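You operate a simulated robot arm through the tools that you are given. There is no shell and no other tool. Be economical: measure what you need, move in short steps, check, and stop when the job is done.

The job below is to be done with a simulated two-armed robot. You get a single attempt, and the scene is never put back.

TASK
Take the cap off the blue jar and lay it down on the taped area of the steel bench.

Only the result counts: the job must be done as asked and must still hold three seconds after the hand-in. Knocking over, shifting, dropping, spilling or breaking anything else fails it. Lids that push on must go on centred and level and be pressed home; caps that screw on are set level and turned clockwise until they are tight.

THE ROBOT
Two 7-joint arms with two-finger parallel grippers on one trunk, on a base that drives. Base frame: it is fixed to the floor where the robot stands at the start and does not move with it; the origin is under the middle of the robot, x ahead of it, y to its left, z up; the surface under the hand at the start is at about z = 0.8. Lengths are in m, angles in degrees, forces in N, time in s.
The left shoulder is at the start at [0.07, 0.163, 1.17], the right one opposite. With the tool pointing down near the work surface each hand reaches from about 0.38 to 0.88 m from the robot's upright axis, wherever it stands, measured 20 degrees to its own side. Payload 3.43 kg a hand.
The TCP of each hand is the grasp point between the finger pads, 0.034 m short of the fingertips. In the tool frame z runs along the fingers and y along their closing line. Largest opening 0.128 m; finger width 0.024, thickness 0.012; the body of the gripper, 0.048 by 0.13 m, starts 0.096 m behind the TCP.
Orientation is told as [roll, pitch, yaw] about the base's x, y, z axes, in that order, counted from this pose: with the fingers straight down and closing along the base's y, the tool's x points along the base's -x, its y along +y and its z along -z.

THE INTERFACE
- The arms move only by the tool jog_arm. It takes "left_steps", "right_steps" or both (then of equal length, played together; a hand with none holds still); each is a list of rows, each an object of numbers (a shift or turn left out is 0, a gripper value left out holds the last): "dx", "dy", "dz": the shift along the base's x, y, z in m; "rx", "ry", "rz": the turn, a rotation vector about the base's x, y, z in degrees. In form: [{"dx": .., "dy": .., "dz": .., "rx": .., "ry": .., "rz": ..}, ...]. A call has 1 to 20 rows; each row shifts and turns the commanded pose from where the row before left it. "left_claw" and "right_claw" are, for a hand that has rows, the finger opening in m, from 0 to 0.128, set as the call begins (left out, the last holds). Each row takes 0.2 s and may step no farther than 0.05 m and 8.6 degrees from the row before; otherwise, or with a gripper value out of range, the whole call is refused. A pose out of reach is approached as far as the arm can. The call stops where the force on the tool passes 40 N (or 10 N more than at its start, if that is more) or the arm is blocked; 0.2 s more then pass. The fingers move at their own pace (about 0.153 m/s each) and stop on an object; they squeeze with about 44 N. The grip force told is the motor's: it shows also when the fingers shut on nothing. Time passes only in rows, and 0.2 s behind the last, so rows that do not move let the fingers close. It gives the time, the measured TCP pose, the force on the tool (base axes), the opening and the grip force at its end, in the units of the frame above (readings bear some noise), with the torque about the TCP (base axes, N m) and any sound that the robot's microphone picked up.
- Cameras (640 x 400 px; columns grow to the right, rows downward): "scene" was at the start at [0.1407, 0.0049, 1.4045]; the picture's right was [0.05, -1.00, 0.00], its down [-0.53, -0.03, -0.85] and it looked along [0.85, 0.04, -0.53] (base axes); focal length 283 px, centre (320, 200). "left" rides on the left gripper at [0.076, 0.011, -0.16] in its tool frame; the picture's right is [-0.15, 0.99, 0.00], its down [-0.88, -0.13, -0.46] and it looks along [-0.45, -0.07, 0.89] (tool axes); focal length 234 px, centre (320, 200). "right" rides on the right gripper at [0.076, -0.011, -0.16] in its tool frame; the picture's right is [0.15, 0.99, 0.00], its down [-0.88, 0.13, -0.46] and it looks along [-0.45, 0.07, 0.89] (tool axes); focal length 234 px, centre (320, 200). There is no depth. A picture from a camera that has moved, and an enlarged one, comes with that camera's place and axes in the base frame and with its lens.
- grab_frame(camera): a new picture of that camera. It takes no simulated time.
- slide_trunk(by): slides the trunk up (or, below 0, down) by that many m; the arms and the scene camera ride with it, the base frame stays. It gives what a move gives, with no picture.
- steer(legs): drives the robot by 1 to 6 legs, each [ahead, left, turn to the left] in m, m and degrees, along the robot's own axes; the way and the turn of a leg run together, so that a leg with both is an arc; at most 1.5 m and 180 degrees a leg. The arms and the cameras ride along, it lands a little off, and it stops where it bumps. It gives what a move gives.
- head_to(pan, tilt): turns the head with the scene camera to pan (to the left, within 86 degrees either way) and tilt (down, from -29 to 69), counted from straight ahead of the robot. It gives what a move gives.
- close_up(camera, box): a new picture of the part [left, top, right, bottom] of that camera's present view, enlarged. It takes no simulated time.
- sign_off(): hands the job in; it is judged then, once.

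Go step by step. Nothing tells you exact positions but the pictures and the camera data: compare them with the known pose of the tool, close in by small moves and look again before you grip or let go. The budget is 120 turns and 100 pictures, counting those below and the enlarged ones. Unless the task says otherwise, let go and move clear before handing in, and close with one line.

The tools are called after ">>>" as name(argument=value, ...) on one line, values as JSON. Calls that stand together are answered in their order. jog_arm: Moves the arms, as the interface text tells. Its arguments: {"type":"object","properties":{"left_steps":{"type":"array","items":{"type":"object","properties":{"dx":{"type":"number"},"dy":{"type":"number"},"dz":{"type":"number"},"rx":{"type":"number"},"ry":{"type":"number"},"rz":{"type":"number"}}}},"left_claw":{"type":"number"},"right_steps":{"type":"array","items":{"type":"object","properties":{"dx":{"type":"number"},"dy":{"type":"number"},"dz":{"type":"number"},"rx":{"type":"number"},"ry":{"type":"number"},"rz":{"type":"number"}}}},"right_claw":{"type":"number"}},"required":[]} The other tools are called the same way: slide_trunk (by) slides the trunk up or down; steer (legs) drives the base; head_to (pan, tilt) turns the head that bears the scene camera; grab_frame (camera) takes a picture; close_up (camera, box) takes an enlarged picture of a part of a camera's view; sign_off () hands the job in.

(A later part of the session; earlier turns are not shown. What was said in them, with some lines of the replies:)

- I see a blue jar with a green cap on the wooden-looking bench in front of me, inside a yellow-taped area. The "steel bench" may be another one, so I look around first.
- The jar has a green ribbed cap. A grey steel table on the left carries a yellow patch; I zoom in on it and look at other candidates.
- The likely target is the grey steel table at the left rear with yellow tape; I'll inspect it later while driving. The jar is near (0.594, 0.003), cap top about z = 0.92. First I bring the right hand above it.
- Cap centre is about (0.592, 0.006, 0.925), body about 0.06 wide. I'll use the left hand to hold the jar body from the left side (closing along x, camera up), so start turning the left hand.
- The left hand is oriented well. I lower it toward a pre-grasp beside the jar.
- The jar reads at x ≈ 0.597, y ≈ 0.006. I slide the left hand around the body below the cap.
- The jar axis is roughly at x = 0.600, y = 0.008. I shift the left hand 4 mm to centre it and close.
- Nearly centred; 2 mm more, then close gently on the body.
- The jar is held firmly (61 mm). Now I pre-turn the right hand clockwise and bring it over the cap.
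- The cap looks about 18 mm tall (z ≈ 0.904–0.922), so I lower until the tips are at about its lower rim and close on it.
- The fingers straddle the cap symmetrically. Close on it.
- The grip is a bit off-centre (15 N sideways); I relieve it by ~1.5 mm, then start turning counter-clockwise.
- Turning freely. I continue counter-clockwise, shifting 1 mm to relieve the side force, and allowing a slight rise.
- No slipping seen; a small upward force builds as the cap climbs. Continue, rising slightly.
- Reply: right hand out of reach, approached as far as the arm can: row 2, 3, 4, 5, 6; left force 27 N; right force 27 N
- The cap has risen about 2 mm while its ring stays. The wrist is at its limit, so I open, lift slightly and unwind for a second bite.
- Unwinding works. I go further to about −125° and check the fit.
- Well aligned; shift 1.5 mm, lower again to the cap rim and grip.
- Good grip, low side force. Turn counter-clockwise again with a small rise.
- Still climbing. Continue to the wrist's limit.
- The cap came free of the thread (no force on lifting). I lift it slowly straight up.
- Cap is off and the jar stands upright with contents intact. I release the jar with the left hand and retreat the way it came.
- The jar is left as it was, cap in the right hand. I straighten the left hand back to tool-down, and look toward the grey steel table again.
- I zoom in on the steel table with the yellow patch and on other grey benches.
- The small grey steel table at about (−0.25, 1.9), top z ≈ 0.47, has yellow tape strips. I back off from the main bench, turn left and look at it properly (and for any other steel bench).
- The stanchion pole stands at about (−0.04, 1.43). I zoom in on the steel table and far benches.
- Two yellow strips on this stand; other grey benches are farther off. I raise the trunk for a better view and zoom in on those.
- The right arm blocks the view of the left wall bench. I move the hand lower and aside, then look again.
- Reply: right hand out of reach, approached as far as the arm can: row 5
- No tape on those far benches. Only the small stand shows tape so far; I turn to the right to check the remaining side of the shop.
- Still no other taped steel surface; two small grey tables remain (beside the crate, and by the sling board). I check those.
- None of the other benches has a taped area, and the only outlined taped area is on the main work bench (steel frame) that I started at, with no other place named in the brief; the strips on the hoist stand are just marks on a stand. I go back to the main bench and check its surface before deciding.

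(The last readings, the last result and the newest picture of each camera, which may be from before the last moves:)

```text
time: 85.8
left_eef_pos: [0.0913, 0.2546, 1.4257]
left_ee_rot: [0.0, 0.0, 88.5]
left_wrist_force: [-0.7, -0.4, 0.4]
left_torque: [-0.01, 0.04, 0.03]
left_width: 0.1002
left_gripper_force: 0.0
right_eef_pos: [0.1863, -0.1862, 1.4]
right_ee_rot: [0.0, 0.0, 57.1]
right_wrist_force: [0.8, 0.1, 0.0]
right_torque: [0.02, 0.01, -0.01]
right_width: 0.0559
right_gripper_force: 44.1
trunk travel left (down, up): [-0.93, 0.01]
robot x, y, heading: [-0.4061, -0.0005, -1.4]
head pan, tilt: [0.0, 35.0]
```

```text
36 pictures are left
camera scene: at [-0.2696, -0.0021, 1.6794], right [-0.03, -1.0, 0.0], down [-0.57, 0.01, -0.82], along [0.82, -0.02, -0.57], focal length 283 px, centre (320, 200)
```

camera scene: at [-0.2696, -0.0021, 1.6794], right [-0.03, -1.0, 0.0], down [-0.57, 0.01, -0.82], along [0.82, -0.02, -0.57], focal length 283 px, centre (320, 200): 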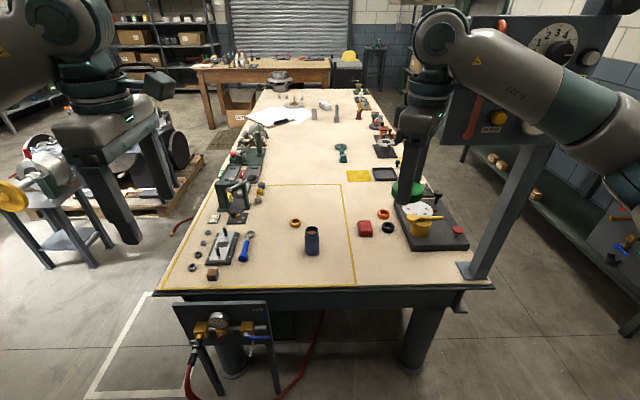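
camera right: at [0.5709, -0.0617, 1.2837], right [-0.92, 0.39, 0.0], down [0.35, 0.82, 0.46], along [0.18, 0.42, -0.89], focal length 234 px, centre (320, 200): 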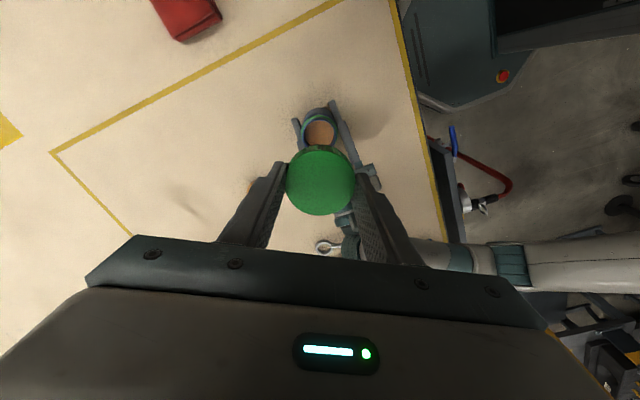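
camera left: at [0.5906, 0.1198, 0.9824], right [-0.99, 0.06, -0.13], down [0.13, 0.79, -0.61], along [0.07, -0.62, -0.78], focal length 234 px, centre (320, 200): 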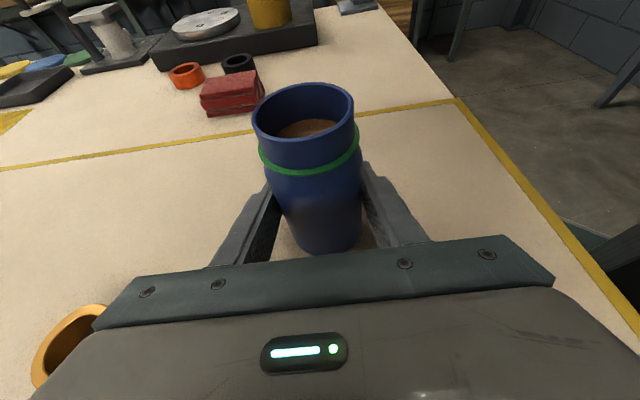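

The main bench has a heavy steel frame (the one beyond it is wooden) and a clearly outlined taped area, so that is the target. I restore the trunk height and drive back in.

>>> slide_trunk(by=-0.28)

>>> steer(legs=[[0, 0, 1.4], [0.4, 0, 0]])

>>> head_to(pan=0, tilt=40)

>>> grab_frame(camera="scene")

```text
time: 88.6
left_eef_pos: [0.0909, 0.2548, 1.1477]
left_ee_rot: [-0.1, 0.1, 88.6]
left_wrist_force: [-0.6, 0.3, -0.2]
left_torque: [0.0, 0.01, -0.01]
left_width: 0.1002
left_gripper_force: 0.0
right_eef_pos: [0.1854, -0.1859, 1.1206]
right_ee_rot: [0.0, 0.0, 57.1]
right_wrist_force: [0.6, -0.2, 1.2]
right_torque: [-0.02, 0.02, -0.03]
right_width: 0.0559
right_gripper_force: 43.7
trunk travel left (down, up): [-0.65, 0.29]
robot x, y, heading: [-0.4083, 0.0021, -1.4]
head pan, tilt: [0.0, 35.0]
```

```text
time: 91.5
left_eef_pos: [0.4907, 0.2647, 1.1468]
left_ee_rot: [0.0, 0.0, 89.9]
left_wrist_force: [-0.5, 0.2, -0.5]
left_torque: [0.02, -0.04, 0.02]
left_width: 0.0999
left_gripper_force: 0.1
right_eef_pos: [0.5939, -0.1735, 1.1206]
right_ee_rot: [0.0, 0.0, 58.4]
right_wrist_force: [0.5, -0.5, -1.5]
right_torque: [0.01, -0.01, -0.04]
right_width: 0.0558
right_gripper_force: 43.4
trunk travel left (down, up): [-0.65, 0.29]
robot x, y, heading: [-0.0039, 0.0055, -0.2]
head pan, tilt: [0.0, 35.0]
```

```text
time: 92.2
left_eef_pos: [0.4906, 0.2655, 1.1472]
left_ee_rot: [0.1, 0.0, 89.7]
left_wrist_force: [-0.6, 0.3, -1.0]
left_torque: [0.02, -0.01, -0.01]
left_width: 0.1001
left_gripper_force: 0.0
right_eef_pos: [0.5944, -0.174, 1.1212]
right_ee_rot: [0.0, -0.1, 58.2]
right_wrist_force: [0.4, -0.4, 0.7]
right_torque: [0.03, -0.01, -0.01]
right_width: 0.0559
right_gripper_force: 44.3
trunk travel left (down, up): [-0.65, 0.29]
robot x, y, heading: [-0.003, -0.001, -0.1]
head pan, tilt: [0.0, 40.0]
```

```text
35 pictures are left
camera scene: at [0.1322, -0.0002, 1.3918], right [0.0, -1.0, 0.0], down [-0.64, 0.0, -0.77], along [0.77, 0.0, -0.64], focal length 283 px, centre (320, 200)
```

scene: 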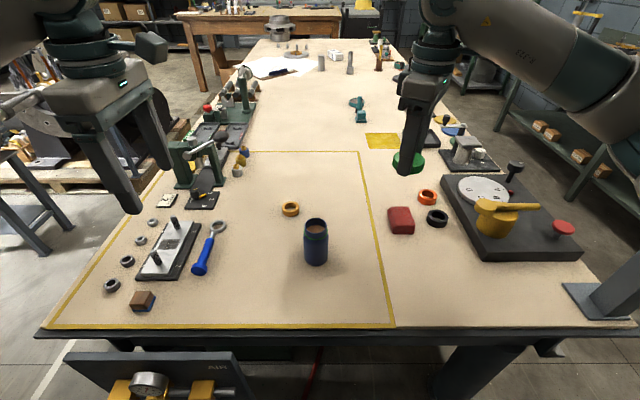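

Back in place. I carry the cap over a free spot inside the outline, around (0.75, −0.035).

>>> jog_arm(right_steps=[{"dx": 0.04, "dy": 0.034}, {"dx": 0.04, "dy": 0.035}, {"dx": 0.04, "dy": 0.035}, {"dx": 0.036, "dy": 0.035}, {"dz": -0.045}, {"dz": -0.045}, {"dz": -0.045}, {"dz": -0.045}, {"dz": -0.04}])

>>> grab_frame(camera="scene")

>>> grab_frame(camera="right")

```text
refused: row 1 steps farther than a row can; nothing moved
```

```text
34 pictures are left
camera scene: at [0.1322, -0.0002, 1.3918], right [0.0, -1.0, 0.0], down [-0.64, 0.0, -0.77], along [0.77, 0.0, -0.64], focal length 283 px, centre (320, 200)
```

scene: 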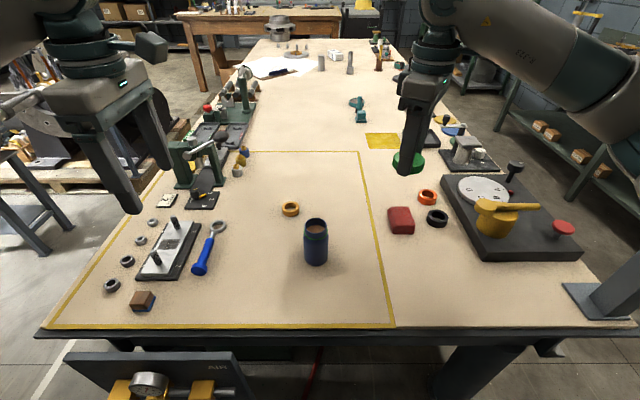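

```text
33 pictures are left
camera right: at [0.5652, -0.2435, 1.281], right [-0.92, 0.39, 0.0], down [0.35, 0.82, 0.46], along [0.18, 0.42, -0.89], focal length 234 px, centre (320, 200)
```

right: 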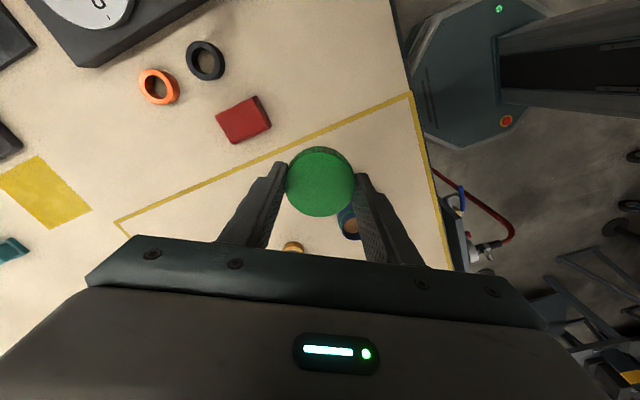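

Steps were too long; same path in shorter rows.

>>> jog_arm(right_steps=[{"dx": 0.032, "dy": 0.028}, {"dx": 0.031, "dy": 0.028}, {"dx": 0.031, "dy": 0.028}, {"dx": 0.031, "dy": 0.028}, {"dx": 0.031, "dy": 0.027}, {"dz": -0.045}, {"dz": -0.045}, {"dz": -0.045}, {"dz": -0.045}, {"dz": -0.04}])

>>> grab_frame(camera="scene")

>>> grab_frame(camera="right")

```text
time: 94.3
left_eef_pos: [0.4902, 0.2647, 1.1477]
left_ee_rot: [0.0, 0.0, 90.0]
left_wrist_force: [0.3, 0.5, -0.5]
left_torque: [-0.01, 0.03, 0.01]
left_width: 0.0996
left_gripper_force: 0.0
right_eef_pos: [0.633, -0.0902, 0.8901]
right_ee_rot: [-0.1, 0.0, 58.3]
right_wrist_force: [0.9, 0.2, 0.3]
right_torque: [-0.01, 0.02, 0.01]
right_width: 0.0562
right_gripper_force: 44.2
right hand out of reach, approached as far as the arm can: row 1, 2, 3, 4, 5
trunk travel left (down, up): [-0.65, 0.29]
robot x, y, heading: [-0.0046, -0.0004, -0.1]
head pan, tilt: [0.0, 40.0]
```

```text
32 pictures are left
camera scene: at [0.1321, 0.0001, 1.3918], right [0.0, -1.0, 0.0], down [-0.64, 0.0, -0.77], along [0.77, 0.0, -0.64], focal length 283 px, centre (320, 200)
```

scene: 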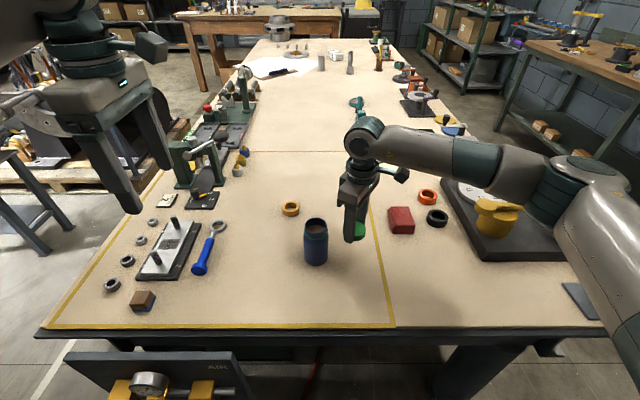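

```text
31 pictures are left
camera right: at [0.6043, -0.1603, 1.0503], right [-0.92, 0.39, 0.0], down [0.35, 0.82, 0.46], along [0.18, 0.42, -0.89], focal length 234 px, centre (320, 200)
```

right: 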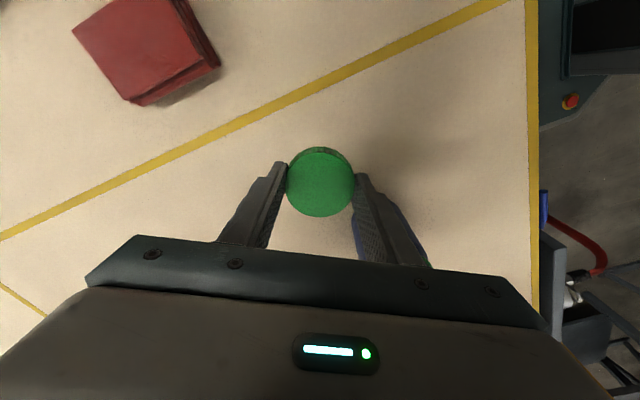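

The turned wrist limited the reach. I go up, unwind the wrist to yaw 0 and then move over the spot.

>>> jog_arm(right_steps=[{"dz": 0.045}, {"dz": 0.045}, {"dz": 0.03}, {"rz": -8.3}, {"rz": -8.3}, {"rz": -8.3}, {"rz": -8.3}, {"rz": -8.3}, {"rz": -8.3}, {"rz": -8.3}, {"dx": 0.03, "dy": 0.013}, {"dx": 0.03, "dy": 0.013}, {"dx": 0.03, "dy": 0.013}, {"dx": 0.03, "dy": 0.013}, {}])

>>> jog_arm(right_steps=[{"dz": -0.045}, {"dz": -0.045}, {"dz": -0.04}, {}])

>>> grab_frame(camera="scene")

>>> grab_frame(camera="right")

```text
time: 97.5
left_eef_pos: [0.489, 0.2643, 1.1481]
left_ee_rot: [0.0, 0.0, 89.9]
left_wrist_force: [0.8, 0.5, -0.6]
left_torque: [-0.01, -0.03, 0.01]
left_width: 0.1002
left_gripper_force: 0.0
right_eef_pos: [0.7531, -0.0418, 1.0105]
right_ee_rot: [0.0, 0.0, 0.2]
right_wrist_force: [0.1, -0.6, 0.1]
right_torque: [0.03, -0.02, 0.01]
right_width: 0.0557
right_gripper_force: 44.0
trunk travel left (down, up): [-0.65, 0.29]
robot x, y, heading: [-0.0025, -0.0022, -0.5]
head pan, tilt: [0.0, 40.0]
```

```text
time: 98.5
left_eef_pos: [0.4889, 0.2649, 1.1477]
left_ee_rot: [0.0, 0.0, 89.9]
left_wrist_force: [0.2, -0.4, 0.1]
left_torque: [-0.01, 0.0, -0.01]
left_width: 0.0999
left_gripper_force: 0.1
right_eef_pos: [0.753, -0.0394, 0.8847]
right_ee_rot: [-0.1, 0.0, 0.1]
right_wrist_force: [0.6, 0.2, -0.4]
right_torque: [-0.02, 0.02, 0.01]
right_width: 0.056
right_gripper_force: 43.7
trunk travel left (down, up): [-0.65, 0.29]
robot x, y, heading: [-0.0015, -0.0012, 0.1]
head pan, tilt: [0.0, 40.0]
```

```text
30 pictures are left
camera scene: at [0.1313, -0.0003, 1.3919], right [0.0, -1.0, 0.0], down [-0.64, 0.0, -0.77], along [0.77, 0.0, -0.64], focal length 283 px, centre (320, 200)
```

scene: 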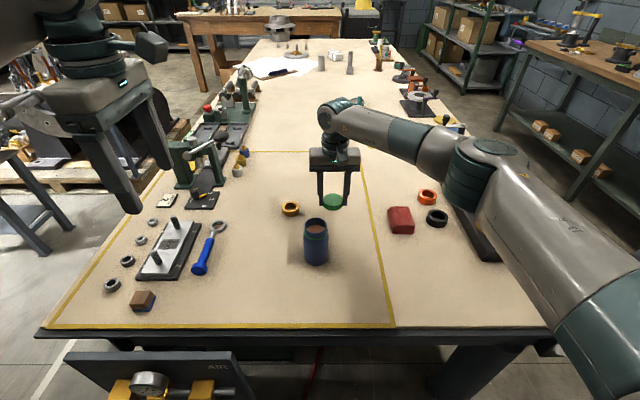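

```text
29 pictures are left
camera right: at [0.6773, -0.0505, 1.0449], right [-0.15, 0.99, 0.0], down [0.88, 0.13, 0.46], along [0.45, 0.07, -0.89], focal length 234 px, centre (320, 200)
```

right: 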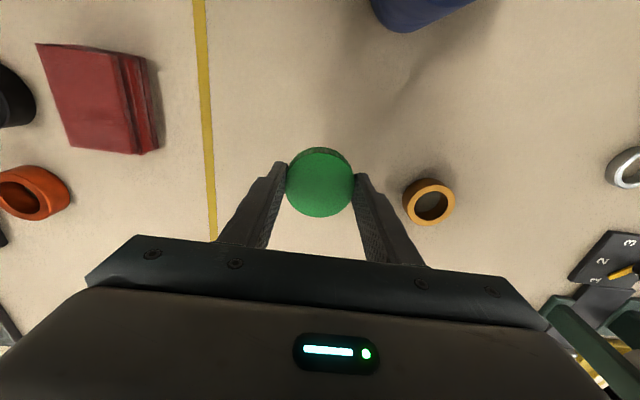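

Clear spot inside the tape. I lower in small steps to contact.

>>> jog_arm(right_steps=[{"dz": -0.015}, {"dz": -0.015}, {"dz": -0.008}, {"dz": -0.003}])

>>> close_up(camera="scene", box=[290, 150, 380, 230])

```text
time: 99.5
left_eef_pos: [0.4902, 0.2646, 1.1469]
left_ee_rot: [-0.1, 0.0, 90.0]
left_wrist_force: [-1.2, 0.1, -0.6]
left_torque: [-0.03, 0.01, -0.03]
left_width: 0.1
left_gripper_force: 0.0
right_eef_pos: [0.7518, -0.0393, 0.8411]
right_ee_rot: [0.0, 0.1, 0.2]
right_wrist_force: [-0.1, -0.1, 0.0]
right_torque: [-0.01, -0.01, 0.03]
right_width: 0.0561
right_gripper_force: 43.6
trunk travel left (down, up): [-0.65, 0.29]
robot x, y, heading: [-0.0033, 0.0005, 0.0]
head pan, tilt: [0.0, 40.0]
```

```text
5.00 times, centred on (335, 190) of scene
camera zoom: at [0.1317, -0.0002, 1.3918], right [0.0, -1.0, 0.0], down [-0.64, 0.0, -0.77], along [0.77, 0.0, -0.64], focal length 1414 px, centre (245, 250)
```

zoom: 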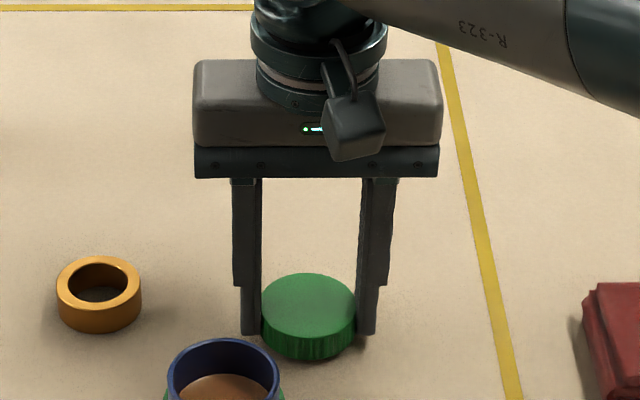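

>>> jog_arm(right_steps=[{"dz": -0.002}, {"dz": -0.001}, {}])

>>> jog_arm(right_steps=[{"dz": -0.0015}, {"dz": -0.001}, {}])

```text
time: 100.3
left_eef_pos: [0.4894, 0.2656, 1.1481]
left_ee_rot: [0.0, 0.1, 89.9]
left_wrist_force: [-0.1, -0.6, 0.2]
left_torque: [-0.01, 0.01, 0.02]
left_width: 0.1002
left_gripper_force: 0.1
right_eef_pos: [0.7529, -0.0404, 0.8377]
right_ee_rot: [0.0, 0.0, 0.2]
right_wrist_force: [-0.9, 0.3, -0.7]
right_torque: [0.02, -0.02, -0.02]
right_width: 0.0561
right_gripper_force: 44.0
trunk travel left (down, up): [-0.65, 0.29]
robot x, y, heading: [-0.0028, 0.0002, -0.1]
head pan, tilt: [0.0, 40.0]
```

```text
time: 101.2
left_eef_pos: [0.491, 0.2641, 1.1479]
left_ee_rot: [0.0, 0.1, 89.9]
left_wrist_force: [-0.2, 0.1, -1.3]
left_torque: [0.0, 0.01, -0.01]
left_width: 0.1
left_gripper_force: 0.0
right_eef_pos: [0.7507, -0.0385, 0.8345]
right_ee_rot: [0.0, 0.0, 0.2]
right_wrist_force: [0.0, 0.1, -0.4]
right_torque: [-0.01, -0.01, -0.02]
right_width: 0.0562
right_gripper_force: 44.2
trunk travel left (down, up): [-0.65, 0.29]
robot x, y, heading: [-0.0047, 0.0022, -0.0]
head pan, tilt: [0.0, 40.0]
```

No contact yet; a little lower.

>>> jog_arm(right_steps=[{"dz": -0.001}, {"dz": -0.001}, {}])

>>> jog_arm(right_steps=[{"dz": -0.001}, {"dz": -0.001}, {}])

>>> close_up(camera="scene", box=[300, 180, 370, 230])

```text
time: 102.0
left_eef_pos: [0.489, 0.2638, 1.1476]
left_ee_rot: [0.0, 0.0, 90.0]
left_wrist_force: [0.3, 0.2, -0.7]
left_torque: [0.03, 0.0, -0.05]
left_width: 0.0999
left_gripper_force: 0.0
right_eef_pos: [0.7516, -0.04, 0.8342]
right_ee_rot: [-0.1, -0.1, 0.2]
right_wrist_force: [2.4, -0.6, 4.7]
right_torque: [-0.02, -0.02, -0.01]
right_width: 0.0561
right_gripper_force: 43.9
trunk travel left (down, up): [-0.65, 0.29]
robot x, y, heading: [-0.0036, 0.0017, -0.2]
head pan, tilt: [0.0, 40.0]
```

```text
time: 102.8
left_eef_pos: [0.4872, 0.2647, 1.1476]
left_ee_rot: [-0.1, 0.0, 89.8]
left_wrist_force: [-0.4, 0.5, 0.5]
left_torque: [-0.01, -0.03, -0.01]
left_width: 0.1
left_gripper_force: 0.0
right_eef_pos: [0.7531, -0.0391, 0.8339]
right_ee_rot: [0.0, -0.2, 0.3]
right_wrist_force: [1.2, -3.2, 20.7]
right_torque: [-0.38, 0.19, 0.35]
right_width: 0.0558
right_gripper_force: 43.9
trunk travel left (down, up): [-0.65, 0.29]
robot x, y, heading: [-0.0071, -0.0015, -0.1]
head pan, tilt: [0.0, 40.0]
```

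```text
8.00 times, centred on (335, 205) of scene
camera zoom: at [0.1291, -0.0004, 1.3923], right [0.0, -1.0, 0.0], down [-0.64, 0.0, -0.77], along [0.77, 0.0, -0.64], focal length 2263 px, centre (200, 160)
```

zoom: 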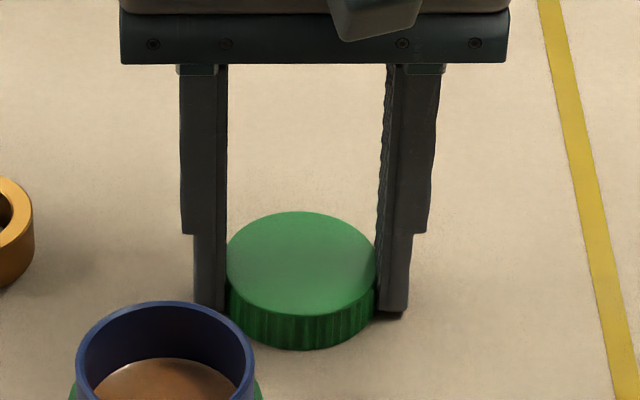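

Contact is made (fingertips/cap on the bench). I ease off 1.5 mm, open, and rise.

>>> jog_arm(right_steps=[{"dz": 0.0015}, {}])

>>> jog_arm(right_steps=[{}, {}, {}], right_claw=0.085)

>>> jog_arm(right_steps=[{"dz": 0.02}, {"dz": 0.04}, {"dz": 0.045}, {"dz": 0.045}, {"dz": 0.045}, {"dy": -0.045}, {"dy": -0.045}, {"dy": -0.045}, {"dy": -0.045}])

>>> grab_frame(camera="scene")

>>> close_up(camera="scene", box=[270, 180, 390, 280])

```text
time: 103.3
left_eef_pos: [0.4875, 0.2641, 1.1479]
left_ee_rot: [-0.1, 0.1, 89.8]
left_wrist_force: [0.0, 0.6, -0.3]
left_torque: [0.05, 0.02, 0.0]
left_width: 0.1001
left_gripper_force: 0.0
right_eef_pos: [0.752, -0.0401, 0.8337]
right_ee_rot: [0.0, 0.0, 0.2]
right_wrist_force: [2.2, -4.6, 19.4]
right_torque: [-0.17, 0.14, 0.24]
right_width: 0.0561
right_gripper_force: 44.0
trunk travel left (down, up): [-0.65, 0.29]
robot x, y, heading: [-0.0023, 0.002, -0.3]
head pan, tilt: [0.0, 40.0]
```

```text
time: 104.2
left_eef_pos: [0.4879, 0.2642, 1.1473]
left_ee_rot: [-0.1, -0.1, 89.8]
left_wrist_force: [-0.2, 0.6, -0.1]
left_torque: [0.0, 0.0, 0.0]
left_width: 0.1
left_gripper_force: 0.1
right_eef_pos: [0.7507, -0.0426, 0.8344]
right_ee_rot: [0.0, -0.1, 0.1]
right_wrist_force: [-3.8, 2.7, 19.7]
right_torque: [1.04, 0.31, -0.04]
right_width: 0.0867
right_gripper_force: 1.6
trunk travel left (down, up): [-0.65, 0.29]
robot x, y, heading: [-0.0054, 0.0008, -0.1]
head pan, tilt: [0.0, 40.0]
```

```text
time: 106.2
left_eef_pos: [0.4891, 0.2635, 1.1481]
left_ee_rot: [-0.1, 0.0, 89.9]
left_wrist_force: [-0.5, -0.7, -0.8]
left_torque: [0.03, 0.03, -0.03]
left_width: 0.1
left_gripper_force: 0.1
right_eef_pos: [0.7536, -0.2212, 1.0266]
right_ee_rot: [0.1, -0.1, 0.3]
right_wrist_force: [-0.5, -0.2, 0.0]
right_torque: [0.04, 0.0, 0.02]
right_width: 0.085
right_gripper_force: 0.1
trunk travel left (down, up): [-0.65, 0.29]
robot x, y, heading: [-0.0013, -0.0015, -0.1]
head pan, tilt: [0.0, 40.0]
```

```text
26 pictures are left
camera scene: at [0.1316, -0.0026, 1.3918], right [0.0, -1.0, 0.0], down [-0.64, 0.0, -0.77], along [0.77, 0.0, -0.64], focal length 283 px, centre (320, 200)
```

scene: 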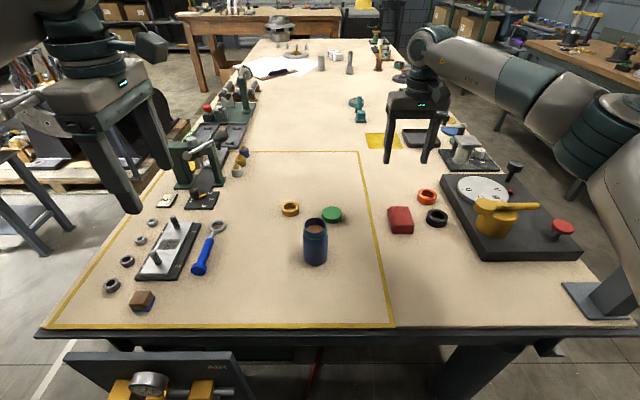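

```text
4.00 times, centred on (330, 230) of scene
camera zoom: at [0.1316, -0.0026, 1.3918], right [0.0, -1.0, 0.0], down [-0.64, 0.0, -0.77], along [0.77, 0.0, -0.64], focal length 1132 px, centre (280, 80)
```

zoom: 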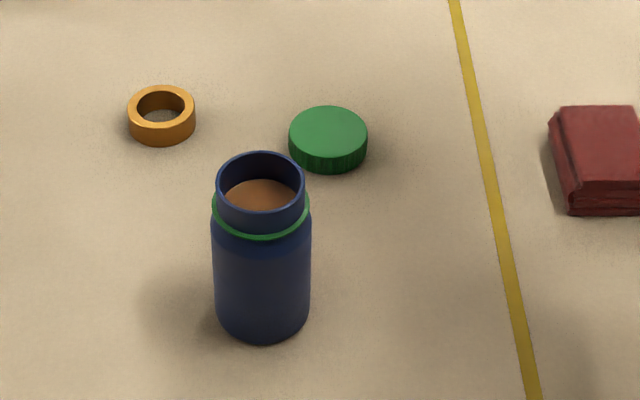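

The cap lies flat inside the taped outline, the jar stands open with its contents in place, nothing else has moved, and both hands are clear. I hand in.

>>> sign_off()

```text
The job is handed in.
```

I unscrewed the green cap from the blue jar and laid it flat inside the yellow taped outline on the main bench. I took that as "the steel bench" because it is the only one with a taped-off area. The only other tape I found was two strips on a small grey hoist stand, so the job fails if that stand was the one meant.
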